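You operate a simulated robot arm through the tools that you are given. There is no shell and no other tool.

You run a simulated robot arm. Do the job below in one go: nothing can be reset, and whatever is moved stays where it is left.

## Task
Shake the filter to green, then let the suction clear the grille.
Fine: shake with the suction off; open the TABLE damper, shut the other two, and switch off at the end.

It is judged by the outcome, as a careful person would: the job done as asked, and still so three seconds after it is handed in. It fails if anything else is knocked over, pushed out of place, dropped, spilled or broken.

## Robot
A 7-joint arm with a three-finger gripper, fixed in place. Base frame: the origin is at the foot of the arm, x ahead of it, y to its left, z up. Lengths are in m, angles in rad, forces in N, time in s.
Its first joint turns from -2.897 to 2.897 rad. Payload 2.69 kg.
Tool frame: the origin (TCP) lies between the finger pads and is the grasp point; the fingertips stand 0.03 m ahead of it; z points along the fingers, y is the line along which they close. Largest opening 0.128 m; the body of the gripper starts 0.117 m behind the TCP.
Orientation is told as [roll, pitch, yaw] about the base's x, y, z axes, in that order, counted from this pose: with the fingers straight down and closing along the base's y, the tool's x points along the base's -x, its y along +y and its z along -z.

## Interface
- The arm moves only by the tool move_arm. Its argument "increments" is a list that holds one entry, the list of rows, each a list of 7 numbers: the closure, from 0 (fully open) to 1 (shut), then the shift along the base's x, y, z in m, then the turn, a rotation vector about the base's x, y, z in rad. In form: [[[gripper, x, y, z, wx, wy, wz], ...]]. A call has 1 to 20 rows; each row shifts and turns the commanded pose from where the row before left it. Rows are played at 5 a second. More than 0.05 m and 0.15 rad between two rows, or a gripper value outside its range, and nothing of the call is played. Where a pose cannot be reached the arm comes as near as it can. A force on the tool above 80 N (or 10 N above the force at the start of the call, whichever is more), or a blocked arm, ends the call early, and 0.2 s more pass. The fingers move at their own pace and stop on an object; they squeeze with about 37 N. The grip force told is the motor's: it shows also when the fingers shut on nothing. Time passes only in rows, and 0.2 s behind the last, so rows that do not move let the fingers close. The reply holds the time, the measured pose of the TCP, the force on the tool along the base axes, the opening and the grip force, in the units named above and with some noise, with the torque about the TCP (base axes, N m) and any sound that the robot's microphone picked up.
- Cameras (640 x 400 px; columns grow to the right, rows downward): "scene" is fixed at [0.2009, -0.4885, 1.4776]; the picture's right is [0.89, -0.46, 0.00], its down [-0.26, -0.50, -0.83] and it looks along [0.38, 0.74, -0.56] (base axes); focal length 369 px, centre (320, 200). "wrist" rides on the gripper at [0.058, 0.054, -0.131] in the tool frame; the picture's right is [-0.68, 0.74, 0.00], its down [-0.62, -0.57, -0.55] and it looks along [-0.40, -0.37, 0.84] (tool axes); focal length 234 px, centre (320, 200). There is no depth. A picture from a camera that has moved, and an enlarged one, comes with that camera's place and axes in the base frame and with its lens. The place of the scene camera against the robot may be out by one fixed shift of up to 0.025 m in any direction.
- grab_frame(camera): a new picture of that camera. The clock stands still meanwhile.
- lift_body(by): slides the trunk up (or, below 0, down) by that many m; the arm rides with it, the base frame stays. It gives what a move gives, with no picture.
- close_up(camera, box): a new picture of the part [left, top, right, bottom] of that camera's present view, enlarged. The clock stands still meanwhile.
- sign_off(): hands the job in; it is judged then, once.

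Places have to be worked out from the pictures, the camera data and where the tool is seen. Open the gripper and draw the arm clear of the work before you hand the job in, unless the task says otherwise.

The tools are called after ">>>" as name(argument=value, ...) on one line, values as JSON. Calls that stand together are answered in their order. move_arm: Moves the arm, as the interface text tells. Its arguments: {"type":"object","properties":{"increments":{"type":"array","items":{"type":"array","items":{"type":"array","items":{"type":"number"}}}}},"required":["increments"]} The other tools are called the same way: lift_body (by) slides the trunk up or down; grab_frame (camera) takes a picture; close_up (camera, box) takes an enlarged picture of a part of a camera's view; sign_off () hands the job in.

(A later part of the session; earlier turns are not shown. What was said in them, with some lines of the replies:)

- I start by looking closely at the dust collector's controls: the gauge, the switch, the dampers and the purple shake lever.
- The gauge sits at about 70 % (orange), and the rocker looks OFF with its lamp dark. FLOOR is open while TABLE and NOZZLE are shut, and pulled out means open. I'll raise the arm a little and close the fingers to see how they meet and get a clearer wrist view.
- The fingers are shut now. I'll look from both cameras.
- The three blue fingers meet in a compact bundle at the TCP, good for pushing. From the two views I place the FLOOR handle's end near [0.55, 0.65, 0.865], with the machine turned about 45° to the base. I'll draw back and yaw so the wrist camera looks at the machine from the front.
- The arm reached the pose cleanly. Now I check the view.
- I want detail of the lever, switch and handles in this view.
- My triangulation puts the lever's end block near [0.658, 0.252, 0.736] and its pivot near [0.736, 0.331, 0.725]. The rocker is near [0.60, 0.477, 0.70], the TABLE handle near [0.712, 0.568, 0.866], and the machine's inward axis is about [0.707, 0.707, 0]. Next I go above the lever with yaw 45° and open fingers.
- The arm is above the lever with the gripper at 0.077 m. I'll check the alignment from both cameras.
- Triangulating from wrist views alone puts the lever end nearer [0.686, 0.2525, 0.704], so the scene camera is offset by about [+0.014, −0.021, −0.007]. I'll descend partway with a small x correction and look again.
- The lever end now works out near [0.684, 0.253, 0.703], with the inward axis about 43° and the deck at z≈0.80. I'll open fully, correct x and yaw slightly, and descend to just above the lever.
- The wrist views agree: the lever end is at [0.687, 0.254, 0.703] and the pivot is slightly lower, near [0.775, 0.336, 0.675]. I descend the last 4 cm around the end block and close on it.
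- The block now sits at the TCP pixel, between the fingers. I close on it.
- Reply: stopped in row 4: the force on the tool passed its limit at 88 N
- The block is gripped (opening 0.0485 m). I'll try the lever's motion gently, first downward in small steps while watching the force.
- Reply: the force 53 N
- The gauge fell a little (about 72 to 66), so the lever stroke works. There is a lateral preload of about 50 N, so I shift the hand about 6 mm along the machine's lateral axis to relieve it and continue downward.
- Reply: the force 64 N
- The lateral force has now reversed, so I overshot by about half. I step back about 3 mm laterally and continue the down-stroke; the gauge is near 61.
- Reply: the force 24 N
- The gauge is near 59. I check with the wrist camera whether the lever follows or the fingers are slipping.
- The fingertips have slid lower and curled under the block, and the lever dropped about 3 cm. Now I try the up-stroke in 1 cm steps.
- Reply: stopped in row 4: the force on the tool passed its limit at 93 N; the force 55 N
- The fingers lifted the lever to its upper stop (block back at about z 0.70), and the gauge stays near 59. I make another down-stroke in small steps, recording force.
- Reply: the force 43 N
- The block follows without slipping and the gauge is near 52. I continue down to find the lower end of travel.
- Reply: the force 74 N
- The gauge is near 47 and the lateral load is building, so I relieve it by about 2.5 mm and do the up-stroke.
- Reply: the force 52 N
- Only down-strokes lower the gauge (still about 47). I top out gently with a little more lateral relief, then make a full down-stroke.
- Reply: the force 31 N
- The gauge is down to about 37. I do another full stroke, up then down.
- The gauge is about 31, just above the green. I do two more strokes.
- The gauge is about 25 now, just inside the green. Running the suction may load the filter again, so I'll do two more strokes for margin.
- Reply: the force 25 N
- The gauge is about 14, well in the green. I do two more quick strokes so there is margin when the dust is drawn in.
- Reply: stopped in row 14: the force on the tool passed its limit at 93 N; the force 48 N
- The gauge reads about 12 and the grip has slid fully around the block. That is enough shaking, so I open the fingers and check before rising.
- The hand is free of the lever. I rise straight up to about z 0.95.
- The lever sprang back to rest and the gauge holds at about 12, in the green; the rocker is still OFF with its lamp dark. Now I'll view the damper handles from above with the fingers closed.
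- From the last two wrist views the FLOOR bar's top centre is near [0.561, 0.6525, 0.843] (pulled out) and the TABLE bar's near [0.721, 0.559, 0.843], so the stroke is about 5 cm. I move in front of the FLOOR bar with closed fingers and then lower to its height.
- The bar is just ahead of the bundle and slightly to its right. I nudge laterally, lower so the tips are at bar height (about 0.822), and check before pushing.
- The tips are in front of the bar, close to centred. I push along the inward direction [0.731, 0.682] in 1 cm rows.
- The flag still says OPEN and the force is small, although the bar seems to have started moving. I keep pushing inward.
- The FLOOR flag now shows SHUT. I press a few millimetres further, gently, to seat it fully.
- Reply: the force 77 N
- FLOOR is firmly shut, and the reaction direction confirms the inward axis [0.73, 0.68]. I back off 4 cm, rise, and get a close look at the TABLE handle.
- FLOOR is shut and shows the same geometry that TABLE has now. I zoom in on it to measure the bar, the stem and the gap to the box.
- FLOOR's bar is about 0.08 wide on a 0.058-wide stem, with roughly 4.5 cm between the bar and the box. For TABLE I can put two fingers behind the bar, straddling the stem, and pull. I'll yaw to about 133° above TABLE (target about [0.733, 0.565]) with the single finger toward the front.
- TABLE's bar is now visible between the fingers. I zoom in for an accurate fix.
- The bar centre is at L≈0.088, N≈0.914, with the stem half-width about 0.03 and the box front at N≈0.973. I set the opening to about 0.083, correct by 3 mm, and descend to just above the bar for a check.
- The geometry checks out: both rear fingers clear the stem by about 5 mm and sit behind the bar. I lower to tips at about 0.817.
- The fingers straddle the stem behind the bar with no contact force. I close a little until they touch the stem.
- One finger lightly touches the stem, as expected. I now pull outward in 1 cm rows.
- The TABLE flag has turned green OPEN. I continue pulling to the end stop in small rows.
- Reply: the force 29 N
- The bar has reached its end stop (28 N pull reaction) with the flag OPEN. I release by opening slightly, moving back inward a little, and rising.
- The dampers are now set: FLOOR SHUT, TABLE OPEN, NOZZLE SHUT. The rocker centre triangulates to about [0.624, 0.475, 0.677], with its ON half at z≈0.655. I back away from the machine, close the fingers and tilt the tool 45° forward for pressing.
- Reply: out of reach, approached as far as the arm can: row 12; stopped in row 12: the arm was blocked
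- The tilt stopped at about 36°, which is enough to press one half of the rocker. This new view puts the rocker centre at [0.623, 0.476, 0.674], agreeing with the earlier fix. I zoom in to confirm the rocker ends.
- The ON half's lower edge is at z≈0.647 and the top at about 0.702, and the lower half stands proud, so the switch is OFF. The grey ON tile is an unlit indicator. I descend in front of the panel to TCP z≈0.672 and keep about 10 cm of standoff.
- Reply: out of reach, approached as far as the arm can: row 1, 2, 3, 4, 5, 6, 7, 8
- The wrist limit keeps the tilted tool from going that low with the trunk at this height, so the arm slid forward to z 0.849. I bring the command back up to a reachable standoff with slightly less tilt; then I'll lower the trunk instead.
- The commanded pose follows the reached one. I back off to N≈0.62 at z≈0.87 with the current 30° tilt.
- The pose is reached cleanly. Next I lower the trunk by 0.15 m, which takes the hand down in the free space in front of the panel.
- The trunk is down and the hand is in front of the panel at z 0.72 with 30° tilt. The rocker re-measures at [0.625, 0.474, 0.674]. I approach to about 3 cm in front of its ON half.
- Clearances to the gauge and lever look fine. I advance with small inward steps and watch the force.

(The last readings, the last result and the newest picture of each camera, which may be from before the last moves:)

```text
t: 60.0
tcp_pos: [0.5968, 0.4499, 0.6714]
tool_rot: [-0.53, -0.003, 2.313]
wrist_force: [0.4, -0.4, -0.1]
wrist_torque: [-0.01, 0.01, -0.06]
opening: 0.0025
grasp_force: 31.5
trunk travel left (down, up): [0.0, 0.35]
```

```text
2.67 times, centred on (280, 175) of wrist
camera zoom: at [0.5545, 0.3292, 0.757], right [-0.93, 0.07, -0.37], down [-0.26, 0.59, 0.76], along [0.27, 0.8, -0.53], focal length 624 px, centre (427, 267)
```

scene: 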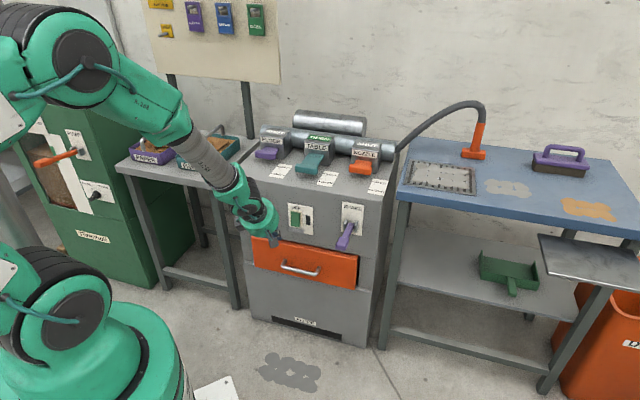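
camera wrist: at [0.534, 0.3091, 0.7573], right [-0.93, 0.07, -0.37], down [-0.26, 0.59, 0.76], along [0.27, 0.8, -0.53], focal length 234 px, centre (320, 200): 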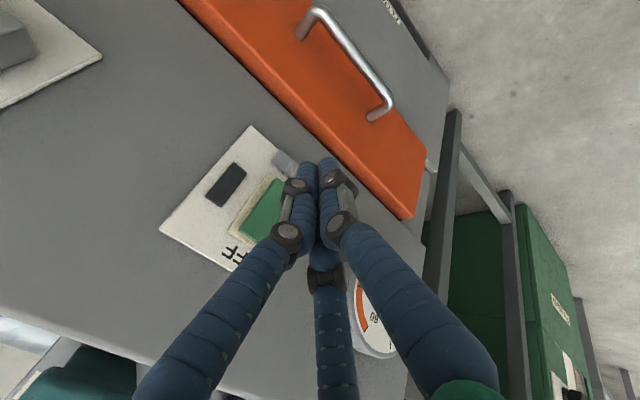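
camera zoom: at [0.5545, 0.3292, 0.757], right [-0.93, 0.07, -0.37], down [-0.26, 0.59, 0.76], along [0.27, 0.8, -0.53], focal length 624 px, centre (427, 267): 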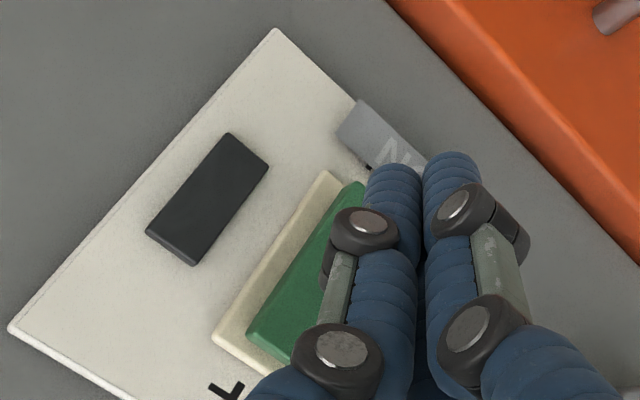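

There is no contact yet at N≈0.743. I continue in 4 mm steps.

>>> move_arm(increments=[[[1, 0.0029, 0.0027, 0, 0, 0, 0], [1, 0.0029, 0.0027, 0, 0, 0, 0], [1, 0.0029, 0.0027, 0, 0, 0, 0]]])

>>> close_up(camera="wrist", box=[160, 100, 400, 250])

>>> close_up(camera="scene", box=[240, 180, 360, 270])

```text
t: 60.8
tcp_pos: [0.605, 0.4576, 0.6719]
tool_rot: [-0.531, -0.003, 2.317]
wrist_force: [0.3, -0.1, -0.2]
wrist_torque: [0.04, 0.0, -0.01]
opening: 0.002
grasp_force: 31.4
trunk travel left (down, up): [0.0, 0.35]
```

```text
2.67 times, centred on (280, 175) of wrist
camera zoom: at [0.5639, 0.3371, 0.7574], right [-0.93, 0.07, -0.37], down [-0.26, 0.59, 0.76], along [0.27, 0.8, -0.53], focal length 624 px, centre (427, 267)
```

zoom: 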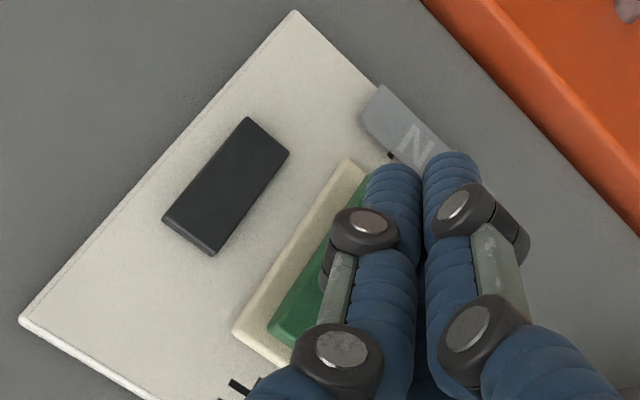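

```text
4.44 times, centred on (300, 225) of scene
camera zoom: at [0.2009, -0.4885, 1.4776], right [0.89, -0.46, 0.0], down [-0.26, -0.5, -0.83], along [0.38, 0.74, -0.56], focal length 1641 px, centre (409, 89)
```

zoom: 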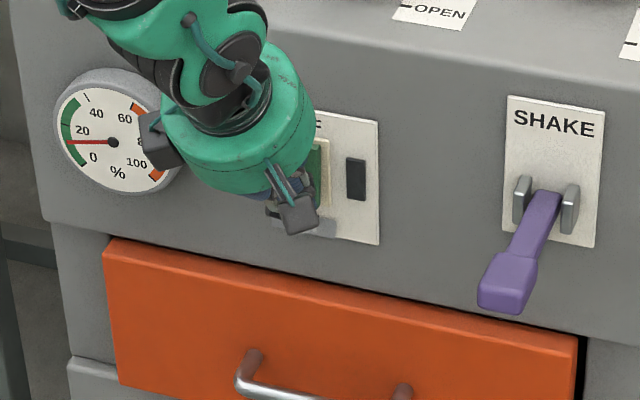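

Still no contact; the tips cover the rocker's lower half centrally. I continue inward in 4 mm steps.

>>> move_arm(increments=[[[1, 0.0029, 0.0027, 0, 0, 0, 0], [1, 0.0029, 0.0027, 0, 0, 0, 0], [1, 0.0022, 0.002, 0, 0, 0, 0]]])

>>> close_up(camera="wrist", box=[160, 100, 400, 250])

>>> close_up(camera="scene", box=[240, 180, 360, 270])

```text
t: 61.6
tcp_pos: [0.6104, 0.4635, 0.6688]
tool_rot: [-0.525, -0.006, 2.316]
wrist_force: [-25.5, -25.9, 4.1]
wrist_torque: [-0.29, 0.4, 0.27]
opening: 0.0019
grasp_force: 31.3
trunk travel left (down, up): [0.0, 0.35]
```

```text
2.67 times, centred on (280, 175) of wrist
camera zoom: at [0.5688, 0.3424, 0.755], right [-0.93, 0.07, -0.37], down [-0.26, 0.6, 0.76], along [0.27, 0.8, -0.54], focal length 624 px, centre (427, 267)
```

zoom: 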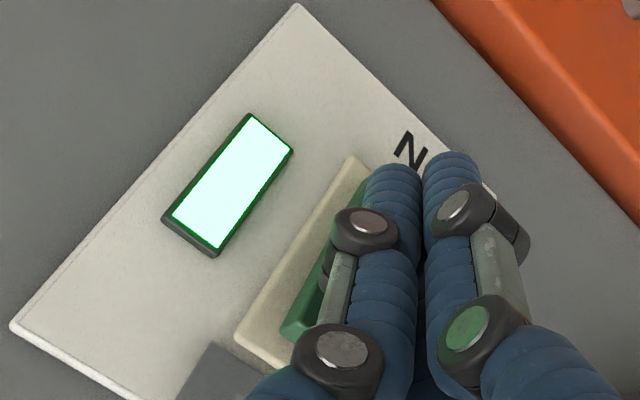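

```text
4.44 times, centred on (300, 225) of scene
camera zoom: at [0.2009, -0.4885, 1.4776], right [0.89, -0.46, 0.0], down [-0.26, -0.5, -0.83], along [0.38, 0.74, -0.56], focal length 1641 px, centre (409, 89)
```

zoom: 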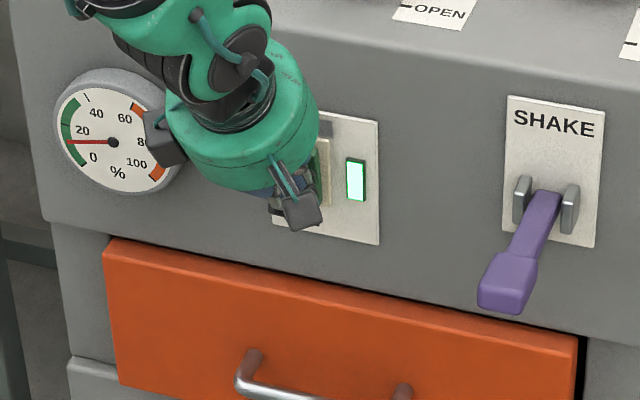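

The lamp is lit and the switch has snapped ON (the shutter now covers OFF). I back off 5 cm and watch the grille and gauge.

>>> move_arm(increments=[[[1, -0.0073, -0.0068, 0, 0, 0, 0], [1, -0.0146, -0.0136, 0, 0, 0, 0], [1, -0.0146, -0.0136, 0, 0, 0, 0], [1, 0, 0, 0, 0, 0, 0]]])

>>> grab_frame(camera="scene")

>>> close_up(camera="scene", box=[390, 130, 520, 210])

>>> close_up(camera="scene", box=[230, 180, 390, 280])

```text
t: 62.6
tcp_pos: [0.5778, 0.4317, 0.6704]
tool_rot: [-0.53, -0.004, 2.315]
wrist_force: [-0.3, -0.4, 1.5]
wrist_torque: [-0.01, 0.02, -0.02]
opening: 0.0021
grasp_force: 32.1
trunk travel left (down, up): [0.0, 0.35]
```

```text
taken
```

scene: 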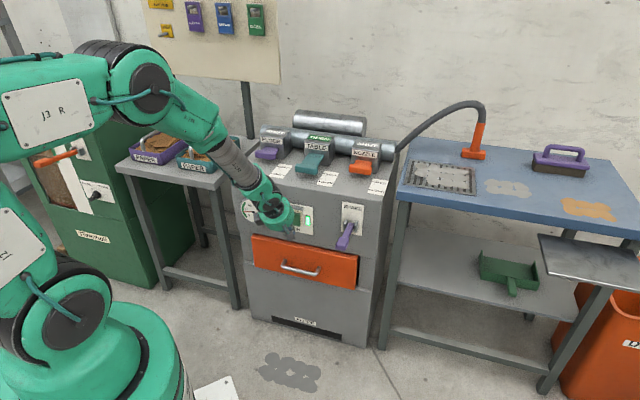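

```text
4.92 times, centred on (455, 170) of scene
camera zoom: at [0.2009, -0.4885, 1.4776], right [0.89, -0.46, 0.0], down [-0.26, -0.5, -0.83], along [0.38, 0.74, -0.56], focal length 1817 px, centre (-345, 348)
```

zoom: 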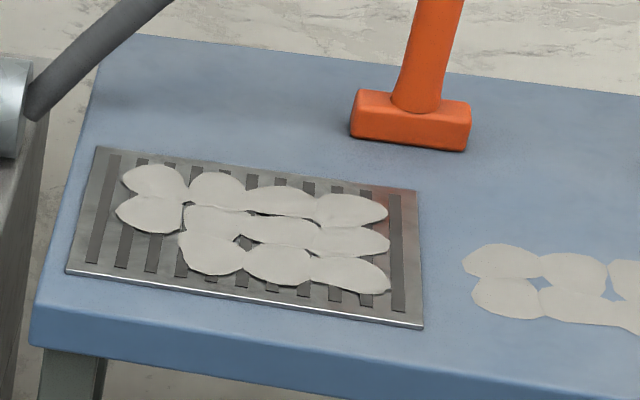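

```text
4.00 times, centred on (310, 230) of scene
camera zoom: at [0.2009, -0.4885, 1.4776], right [0.89, -0.46, 0.0], down [-0.26, -0.5, -0.83], along [0.38, 0.74, -0.56], focal length 1477 px, centre (360, 80)
```

zoom: 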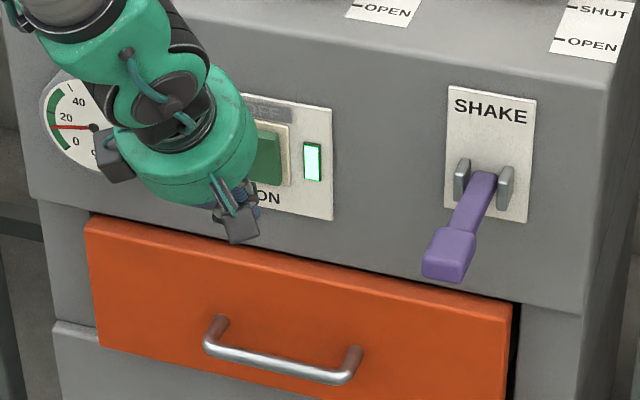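

The suction is on and the first dust patch has already gone from the grille (11 left). I wait 4 s without moving.

>>> move_arm(increments=[[[1, 0, 0, 0, 0, 0, 0], [1, 0, 0, 0, 0, 0, 0], [1, 0, 0, 0, 0, 0, 0], [1, 0, 0, 0, 0, 0, 0], [1, 0, 0, 0, 0, 0, 0], [1, 0, 0, 0, 0, 0, 0], [1, 0, 0, 0, 0, 0, 0], [1, 0, 0, 0, 0, 0, 0], [1, 0, 0, 0, 0, 0, 0], [1, 0, 0, 0, 0, 0, 0], [1, 0, 0, 0, 0, 0, 0], [1, 0, 0, 0, 0, 0, 0], [1, 0, 0, 0, 0, 0, 0], [1, 0, 0, 0, 0, 0, 0], [1, 0, 0, 0, 0, 0, 0], [1, 0, 0, 0, 0, 0, 0], [1, 0, 0, 0, 0, 0, 0], [1, 0, 0, 0, 0, 0, 0], [1, 0, 0, 0, 0, 0, 0], [1, 0, 0, 0, 0, 0, 0]]])

>>> close_up(camera="scene", box=[390, 130, 520, 210])

>>> close_up(camera="scene", box=[230, 180, 390, 280])

```text
t: 66.8
tcp_pos: [0.5774, 0.4309, 0.6707]
tool_rot: [-0.53, -0.007, 2.316]
wrist_force: [0.4, -0.8, 0.3]
wrist_torque: [0.02, 0.03, 0.01]
opening: 0.0021
grasp_force: 31.4
trunk travel left (down, up): [0.0, 0.35]
```

```text
4.92 times, centred on (455, 170) of scene
camera zoom: at [0.2009, -0.4885, 1.4776], right [0.89, -0.46, 0.0], down [-0.26, -0.5, -0.83], along [0.38, 0.74, -0.56], focal length 1817 px, centre (-345, 348)
```

zoom: 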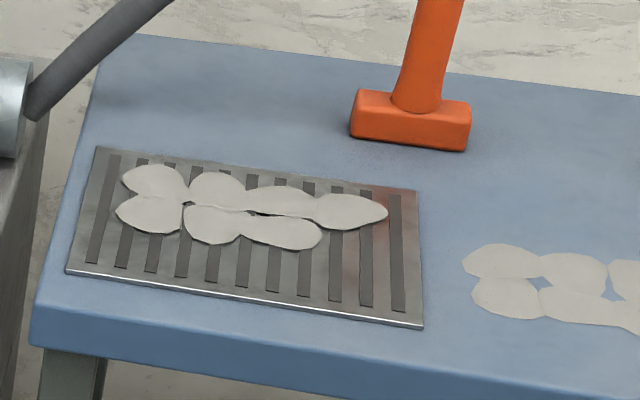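

```text
4.00 times, centred on (310, 230) of scene
camera zoom: at [0.2009, -0.4885, 1.4776], right [0.89, -0.46, 0.0], down [-0.26, -0.5, -0.83], along [0.38, 0.74, -0.56], focal length 1477 px, centre (360, 80)
```

zoom: 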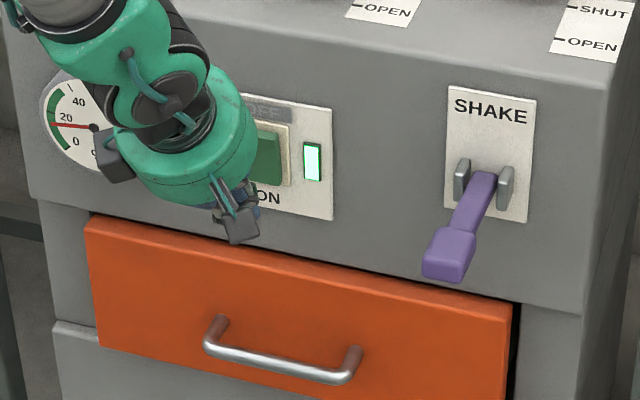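

Seven patches are left after about 5 s, and the gauge is about 15, still green. I wait 4 s more.

>>> move_arm(increments=[[[1, 0, 0, 0, 0, 0, 0], [1, 0, 0, 0, 0, 0, 0], [1, 0, 0, 0, 0, 0, 0], [1, 0, 0, 0, 0, 0, 0], [1, 0, 0, 0, 0, 0, 0], [1, 0, 0, 0, 0, 0, 0], [1, 0, 0, 0, 0, 0, 0], [1, 0, 0, 0, 0, 0, 0], [1, 0, 0, 0, 0, 0, 0], [1, 0, 0, 0, 0, 0, 0], [1, 0, 0, 0, 0, 0, 0], [1, 0, 0, 0, 0, 0, 0], [1, 0, 0, 0, 0, 0, 0], [1, 0, 0, 0, 0, 0, 0], [1, 0, 0, 0, 0, 0, 0], [1, 0, 0, 0, 0, 0, 0], [1, 0, 0, 0, 0, 0, 0], [1, 0, 0, 0, 0, 0, 0], [1, 0, 0, 0, 0, 0, 0], [1, 0, 0, 0, 0, 0, 0]]])

>>> close_up(camera="scene", box=[390, 130, 520, 210])

>>> close_up(camera="scene", box=[230, 180, 390, 280])

```text
t: 71.0
tcp_pos: [0.5778, 0.4307, 0.671]
tool_rot: [-0.532, -0.004, 2.316]
wrist_force: [-1.0, 0.1, 0.1]
wrist_torque: [0.0, -0.02, -0.01]
opening: 0.0022
grasp_force: 31.2
trunk travel left (down, up): [0.0, 0.35]
```

```text
4.92 times, centred on (455, 170) of scene
camera zoom: at [0.2009, -0.4885, 1.4776], right [0.89, -0.46, 0.0], down [-0.26, -0.5, -0.83], along [0.38, 0.74, -0.56], focal length 1817 px, centre (-345, 348)
```

zoom: 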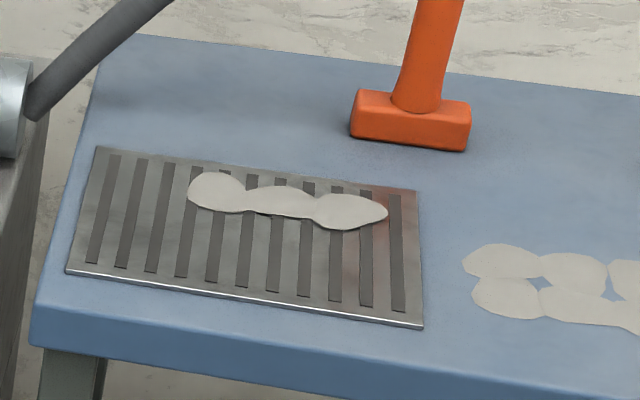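

```text
4.00 times, centred on (310, 230) of scene
camera zoom: at [0.2009, -0.4885, 1.4776], right [0.89, -0.46, 0.0], down [-0.26, -0.5, -0.83], along [0.38, 0.74, -0.56], focal length 1477 px, centre (360, 80)
```

zoom: 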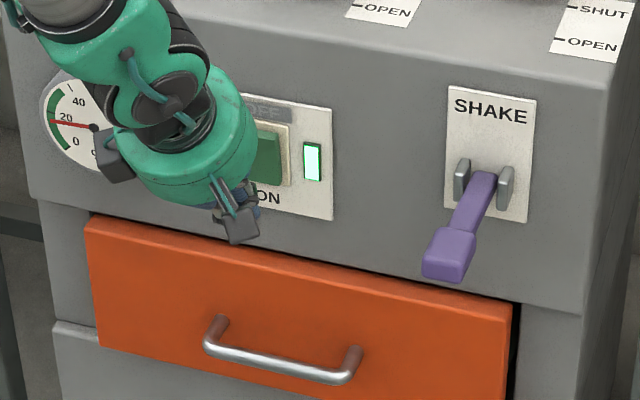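

Three patches remain and the gauge is about 17, still green. I wait another 4 s.

>>> move_arm(increments=[[[1, 0, 0, 0, 0, 0, 0], [1, 0, 0, 0, 0, 0, 0], [1, 0, 0, 0, 0, 0, 0], [1, 0, 0, 0, 0, 0, 0], [1, 0, 0, 0, 0, 0, 0], [1, 0, 0, 0, 0, 0, 0], [1, 0, 0, 0, 0, 0, 0], [1, 0, 0, 0, 0, 0, 0], [1, 0, 0, 0, 0, 0, 0], [1, 0, 0, 0, 0, 0, 0], [1, 0, 0, 0, 0, 0, 0], [1, 0, 0, 0, 0, 0, 0], [1, 0, 0, 0, 0, 0, 0], [1, 0, 0, 0, 0, 0, 0], [1, 0, 0, 0, 0, 0, 0], [1, 0, 0, 0, 0, 0, 0], [1, 0, 0, 0, 0, 0, 0], [1, 0, 0, 0, 0, 0, 0]]])

>>> close_up(camera="scene", box=[390, 130, 520, 210])

>>> close_up(camera="scene", box=[230, 180, 390, 280])

```text
t: 74.8
tcp_pos: [0.5766, 0.4314, 0.6719]
tool_rot: [-0.53, -0.003, 2.317]
wrist_force: [0.7, -0.3, 0.2]
wrist_torque: [0.03, -0.01, 0.03]
opening: 0.0024
grasp_force: 31.3
trunk travel left (down, up): [0.0, 0.35]
```

```text
4.92 times, centred on (455, 170) of scene
camera zoom: at [0.2009, -0.4885, 1.4776], right [0.89, -0.46, 0.0], down [-0.26, -0.5, -0.83], along [0.38, 0.74, -0.56], focal length 1817 px, centre (-345, 348)
```

zoom: 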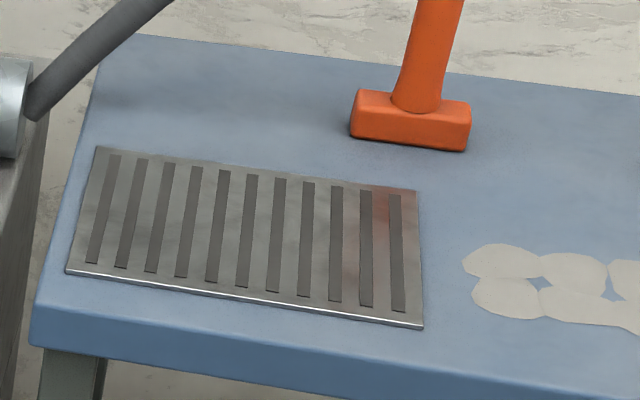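

```text
4.00 times, centred on (310, 230) of scene
camera zoom: at [0.2009, -0.4885, 1.4776], right [0.89, -0.46, 0.0], down [-0.26, -0.5, -0.83], along [0.38, 0.74, -0.56], focal length 1477 px, centre (360, 80)
```

zoom: 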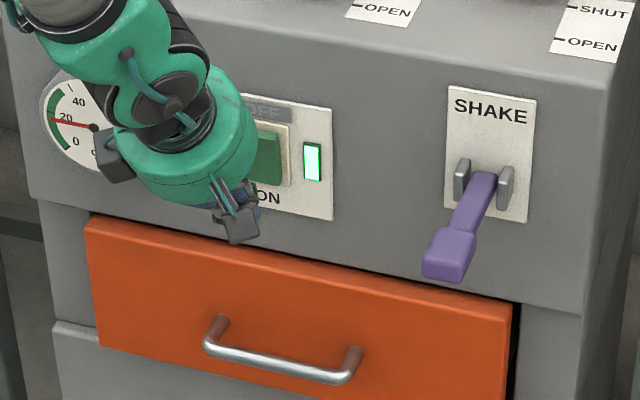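

The grille is completely clear and the gauge is still green at about 18. Now I raise 4 cm to the rocker's OFF (upper) half and advance toward it.

>>> move_arm(increments=[[[1, 0, 0, 0.02, 0, 0, 0], [1, 0, 0, 0.02, 0, 0, 0], [1, 0.0066, 0.0061, 0, 0, 0, 0], [1, 0.0066, 0.0061, 0, 0, 0, 0], [1, 0.0066, 0.0061, 0, 0, 0, 0]]])

>>> close_up(camera="wrist", box=[160, 100, 400, 250])

>>> close_up(camera="scene", box=[240, 150, 360, 240])

```text
t: 76.0
tcp_pos: [0.5971, 0.45, 0.7128]
tool_rot: [-0.531, -0.003, 2.317]
wrist_force: [-0.9, 0.8, 0.0]
wrist_torque: [0.01, -0.01, 0.04]
opening: 0.002
grasp_force: 31.9
trunk travel left (down, up): [0.0, 0.35]
```

```text
2.67 times, centred on (280, 175) of wrist
camera zoom: at [0.5546, 0.3291, 0.7977], right [-0.93, 0.07, -0.37], down [-0.26, 0.59, 0.76], along [0.27, 0.8, -0.53], focal length 624 px, centre (427, 267)
```

zoom: 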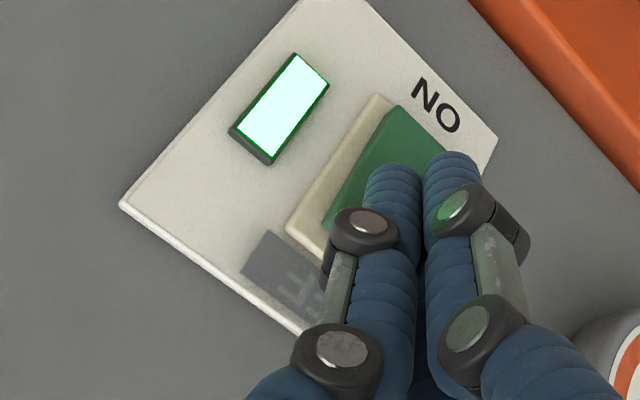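

```text
4.44 times, centred on (300, 195) of scene
camera zoom: at [0.2009, -0.4885, 1.4776], right [0.89, -0.46, 0.0], down [-0.26, -0.5, -0.83], along [0.38, 0.74, -0.56], focal length 1641 px, centre (409, 222)
```

zoom: 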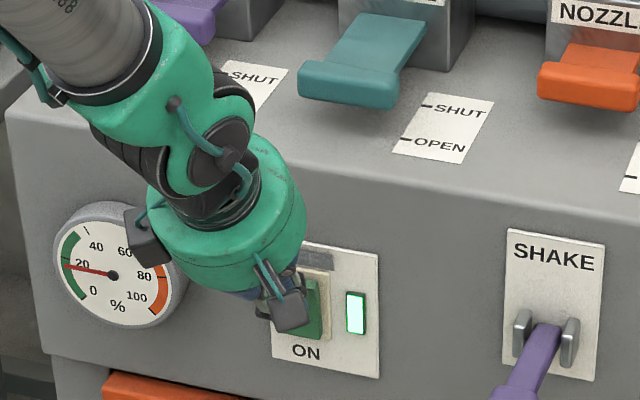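

The tips will land on the upper (OFF) half. I shift 4 mm toward its centre and advance in small steps.

>>> move_arm(increments=[[[1, 0.0056, -0.0002, 0, 0, 0, 0], [1, 0.0029, 0.0027, 0, 0, 0, 0], [1, 0.0029, 0.0027, 0, 0, 0, 0], [1, 0.0022, 0.002, 0, 0, 0, 0]]])

>>> close_up(camera="wrist", box=[160, 100, 400, 250])

```text
t: 77.0
tcp_pos: [0.6114, 0.4579, 0.7115]
tool_rot: [-0.531, -0.005, 2.317]
wrist_force: [0.9, -0.7, -0.2]
wrist_torque: [-0.03, 0.01, -0.01]
opening: 0.002
grasp_force: 31.6
trunk travel left (down, up): [0.0, 0.35]
```

```text
2.67 times, centred on (280, 175) of wrist
camera zoom: at [0.5688, 0.3357, 0.7969], right [-0.93, 0.07, -0.37], down [-0.26, 0.59, 0.76], along [0.27, 0.8, -0.53], focal length 624 px, centre (427, 267)
```

zoom: 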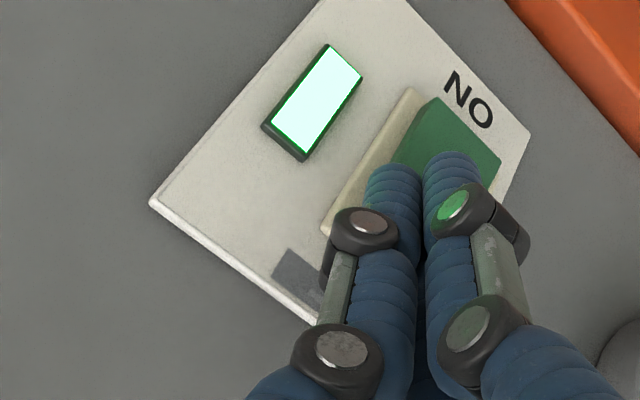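

No contact yet at N≈0.759. I continue in 3–4 mm steps.

>>> move_arm(increments=[[[1, 0.0026, 0.0024, 0, 0, 0, 0], [1, 0.0022, 0.002, 0, 0, 0, 0], [1, 0.0022, 0.002, 0, 0, 0, 0]]])

>>> close_up(camera="wrist", box=[160, 100, 400, 250])

>>> close_up(camera="scene", box=[240, 150, 360, 240])

```text
t: 77.8
tcp_pos: [0.6142, 0.4614, 0.7111]
tool_rot: [-0.527, -0.007, 2.316]
wrist_force: [-33.3, -29.7, 18.7]
wrist_torque: [-0.1, 0.29, 0.4]
opening: 0.0018
grasp_force: 31.2
trunk travel left (down, up): [0.0, 0.35]
```

```text
2.67 times, centred on (280, 175) of wrist
camera zoom: at [0.5727, 0.3398, 0.7969], right [-0.93, 0.07, -0.37], down [-0.26, 0.59, 0.76], along [0.27, 0.8, -0.53], focal length 624 px, centre (427, 267)
```

zoom: 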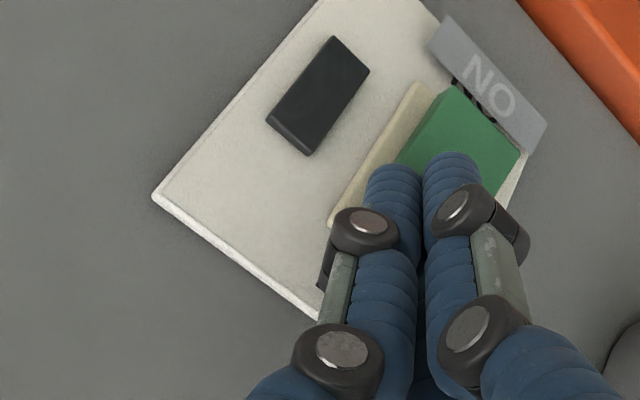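

```text
4.44 times, centred on (300, 195) of scene
camera zoom: at [0.2009, -0.4885, 1.4776], right [0.89, -0.46, 0.0], down [-0.26, -0.5, -0.83], along [0.38, 0.74, -0.56], focal length 1641 px, centre (409, 222)
```

zoom: 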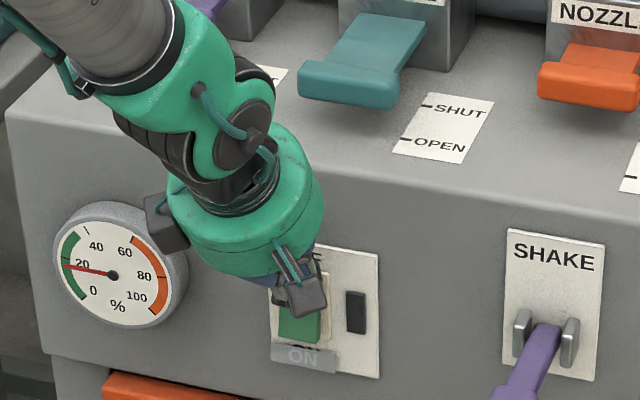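

The switch is OFF again: lamp dark, rocker back in the off state, gauge about 18 in the green. I back straight away from the panel, then open the gripper and rise.

>>> move_arm(increments=[[[1, -0.0073, -0.0068, 0, 0, 0, 0], [1, -0.0219, -0.0205, 0, 0, 0, 0], [1, -0.0219, -0.0205, 0, 0, 0, 0], [1, -0.0219, -0.0205, 0, 0, 0, 0], [1, -0.0219, -0.0205, 0, 0, 0, 0], [0.5, -0.0073, -0.0068, 0.02, 0, 0, 0], [0, 0, 0, 0.03, 0, 0, 0], [0, 0, 0, 0.03, 0, 0, 0], [0, 0, 0, 0, 0, 0, 0]]])

>>> grab_frame(camera="scene")

>>> close_up(camera="scene", box=[230, 180, 390, 280])

>>> close_up(camera="scene", box=[230, 100, 410, 212])

>>> close_up(camera="scene", box=[390, 90, 630, 240])

```text
t: 79.8
tcp_pos: [0.514, 0.3672, 0.793]
tool_rot: [-0.53, -0.005, 2.314]
wrist_force: [0.6, 0.9, -0.7]
wrist_torque: [0.03, 0.01, -0.02]
opening: 0.1279
grasp_force: 0.0
trunk travel left (down, up): [0.0, 0.35]
```

```text
taken
```

scene: 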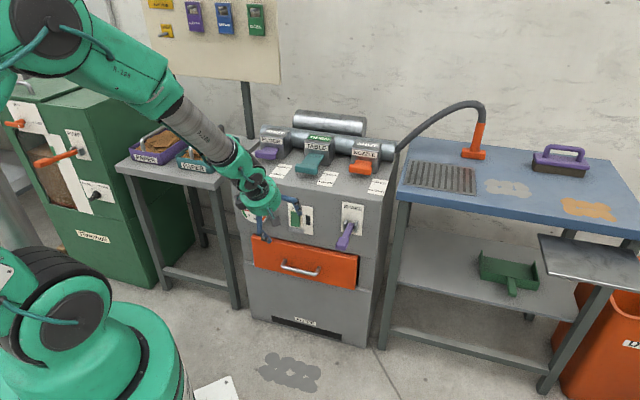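

```text
4.00 times, centred on (310, 230) of scene
camera zoom: at [0.2009, -0.4885, 1.4776], right [0.89, -0.46, 0.0], down [-0.26, -0.5, -0.83], along [0.38, 0.74, -0.56], focal length 1477 px, centre (360, 80)
```

zoom: 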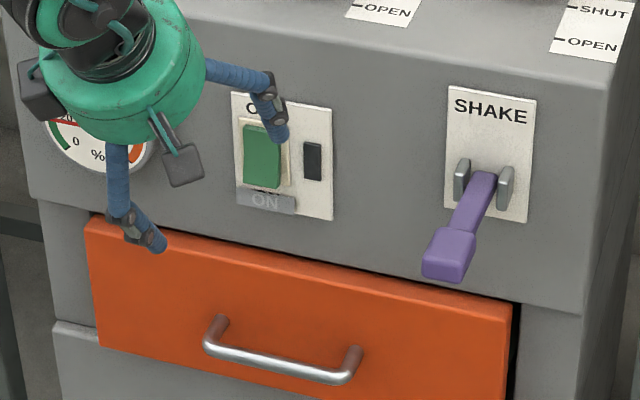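

```text
3.56 times, centred on (320, 156) of scene
camera zoom: at [0.2009, -0.4885, 1.4776], right [0.89, -0.46, 0.0], down [-0.26, -0.5, -0.83], along [0.38, 0.74, -0.56], focal length 1312 px, centre (320, 356)
```

zoom: 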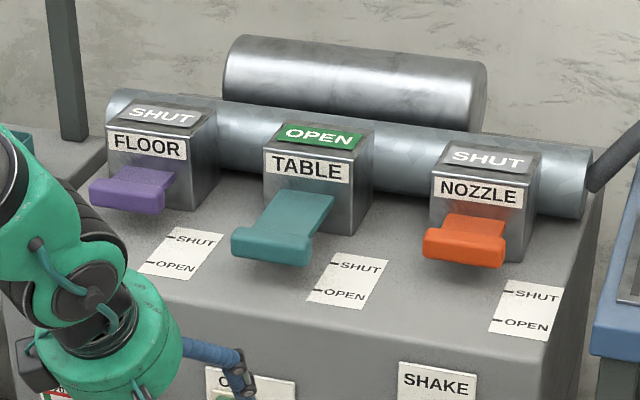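

```text
2.67 times, centred on (510, 165) of scene
camera zoom: at [0.2009, -0.4885, 1.4776], right [0.89, -0.46, 0.0], down [-0.26, -0.5, -0.83], along [0.38, 0.74, -0.56], focal length 984 px, centre (-187, 293)
```

zoom: 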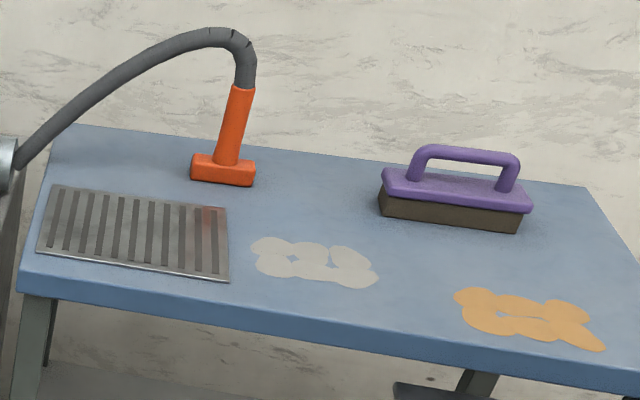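

The grille is clear, the dampers are right, the switch is off and everything else is in place. I raise the trunk back up to draw the arm well clear.

>>> lift_body(by=0.2)

>>> grab_frame(camera="scene")

>>> close_up(camera="scene", box=[230, 180, 390, 280])

```text
t: 81.9
tcp_pos: [0.5153, 0.3672, 0.9922]
tool_rot: [-0.53, -0.007, 2.316]
wrist_force: [-0.4, -0.2, 0.3]
wrist_torque: [0.03, 0.01, 0.01]
opening: 0.128
grasp_force: 0.0
trunk travel left (down, up): [-0.2, 0.15]
```

```text
taken
```

scene: 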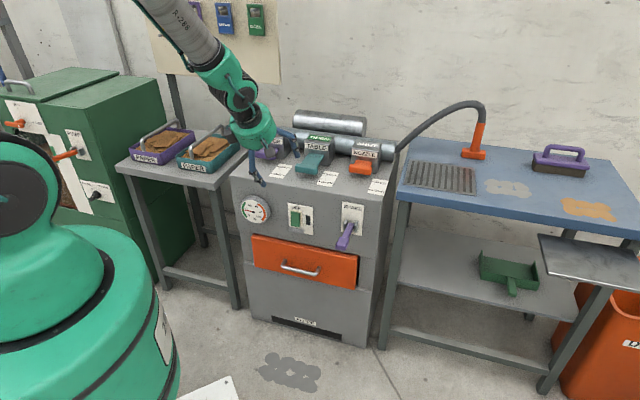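

```text
4.00 times, centred on (310, 230) of scene
camera zoom: at [0.2009, -0.4885, 1.4776], right [0.89, -0.46, 0.0], down [-0.26, -0.5, -0.83], along [0.38, 0.74, -0.56], focal length 1477 px, centre (360, 80)
```

zoom: 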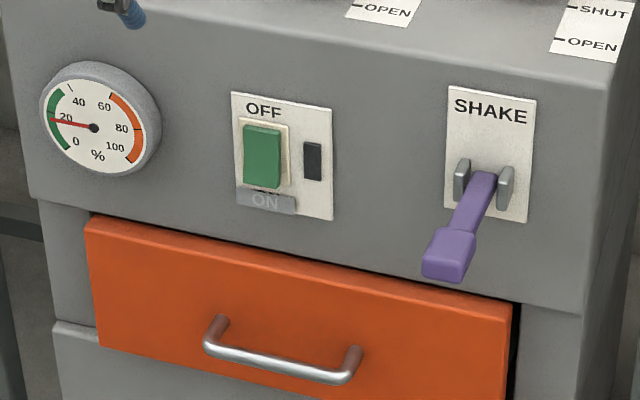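

The final check shows the gauge in the green (about 17), the switch OFF with its lamp dark, and the grille clear. FLOOR and NOZZLE are SHUT, TABLE is OPEN, the gripper is open and the arm is clear. I hand the job in.

>>> sign_off()

```text
The job is handed in.
```

The job is done and handed in: the filter is in the green and the suction has cleared the grille.

- **Filter:** I shook it with the suction off, taking the gauge from about 70 % to about 12 %. It read about 17 % at the end, still in the green, after taking in the dust from the grille.
- **Dampers:** TABLE is open; FLOOR and NOZZLE are shut. NOZZLE was already shut, so I left it alone.
- **Suction:** It ran for about 16 seconds until no dust was left on the grille, and is now switched off with its lamp dark.
- **Left as they were:** The two dust patches on the table beside the grille are still there, since you only asked for the grille. Nothing else was moved.

The gripper is open and the arm is clear of the machine.
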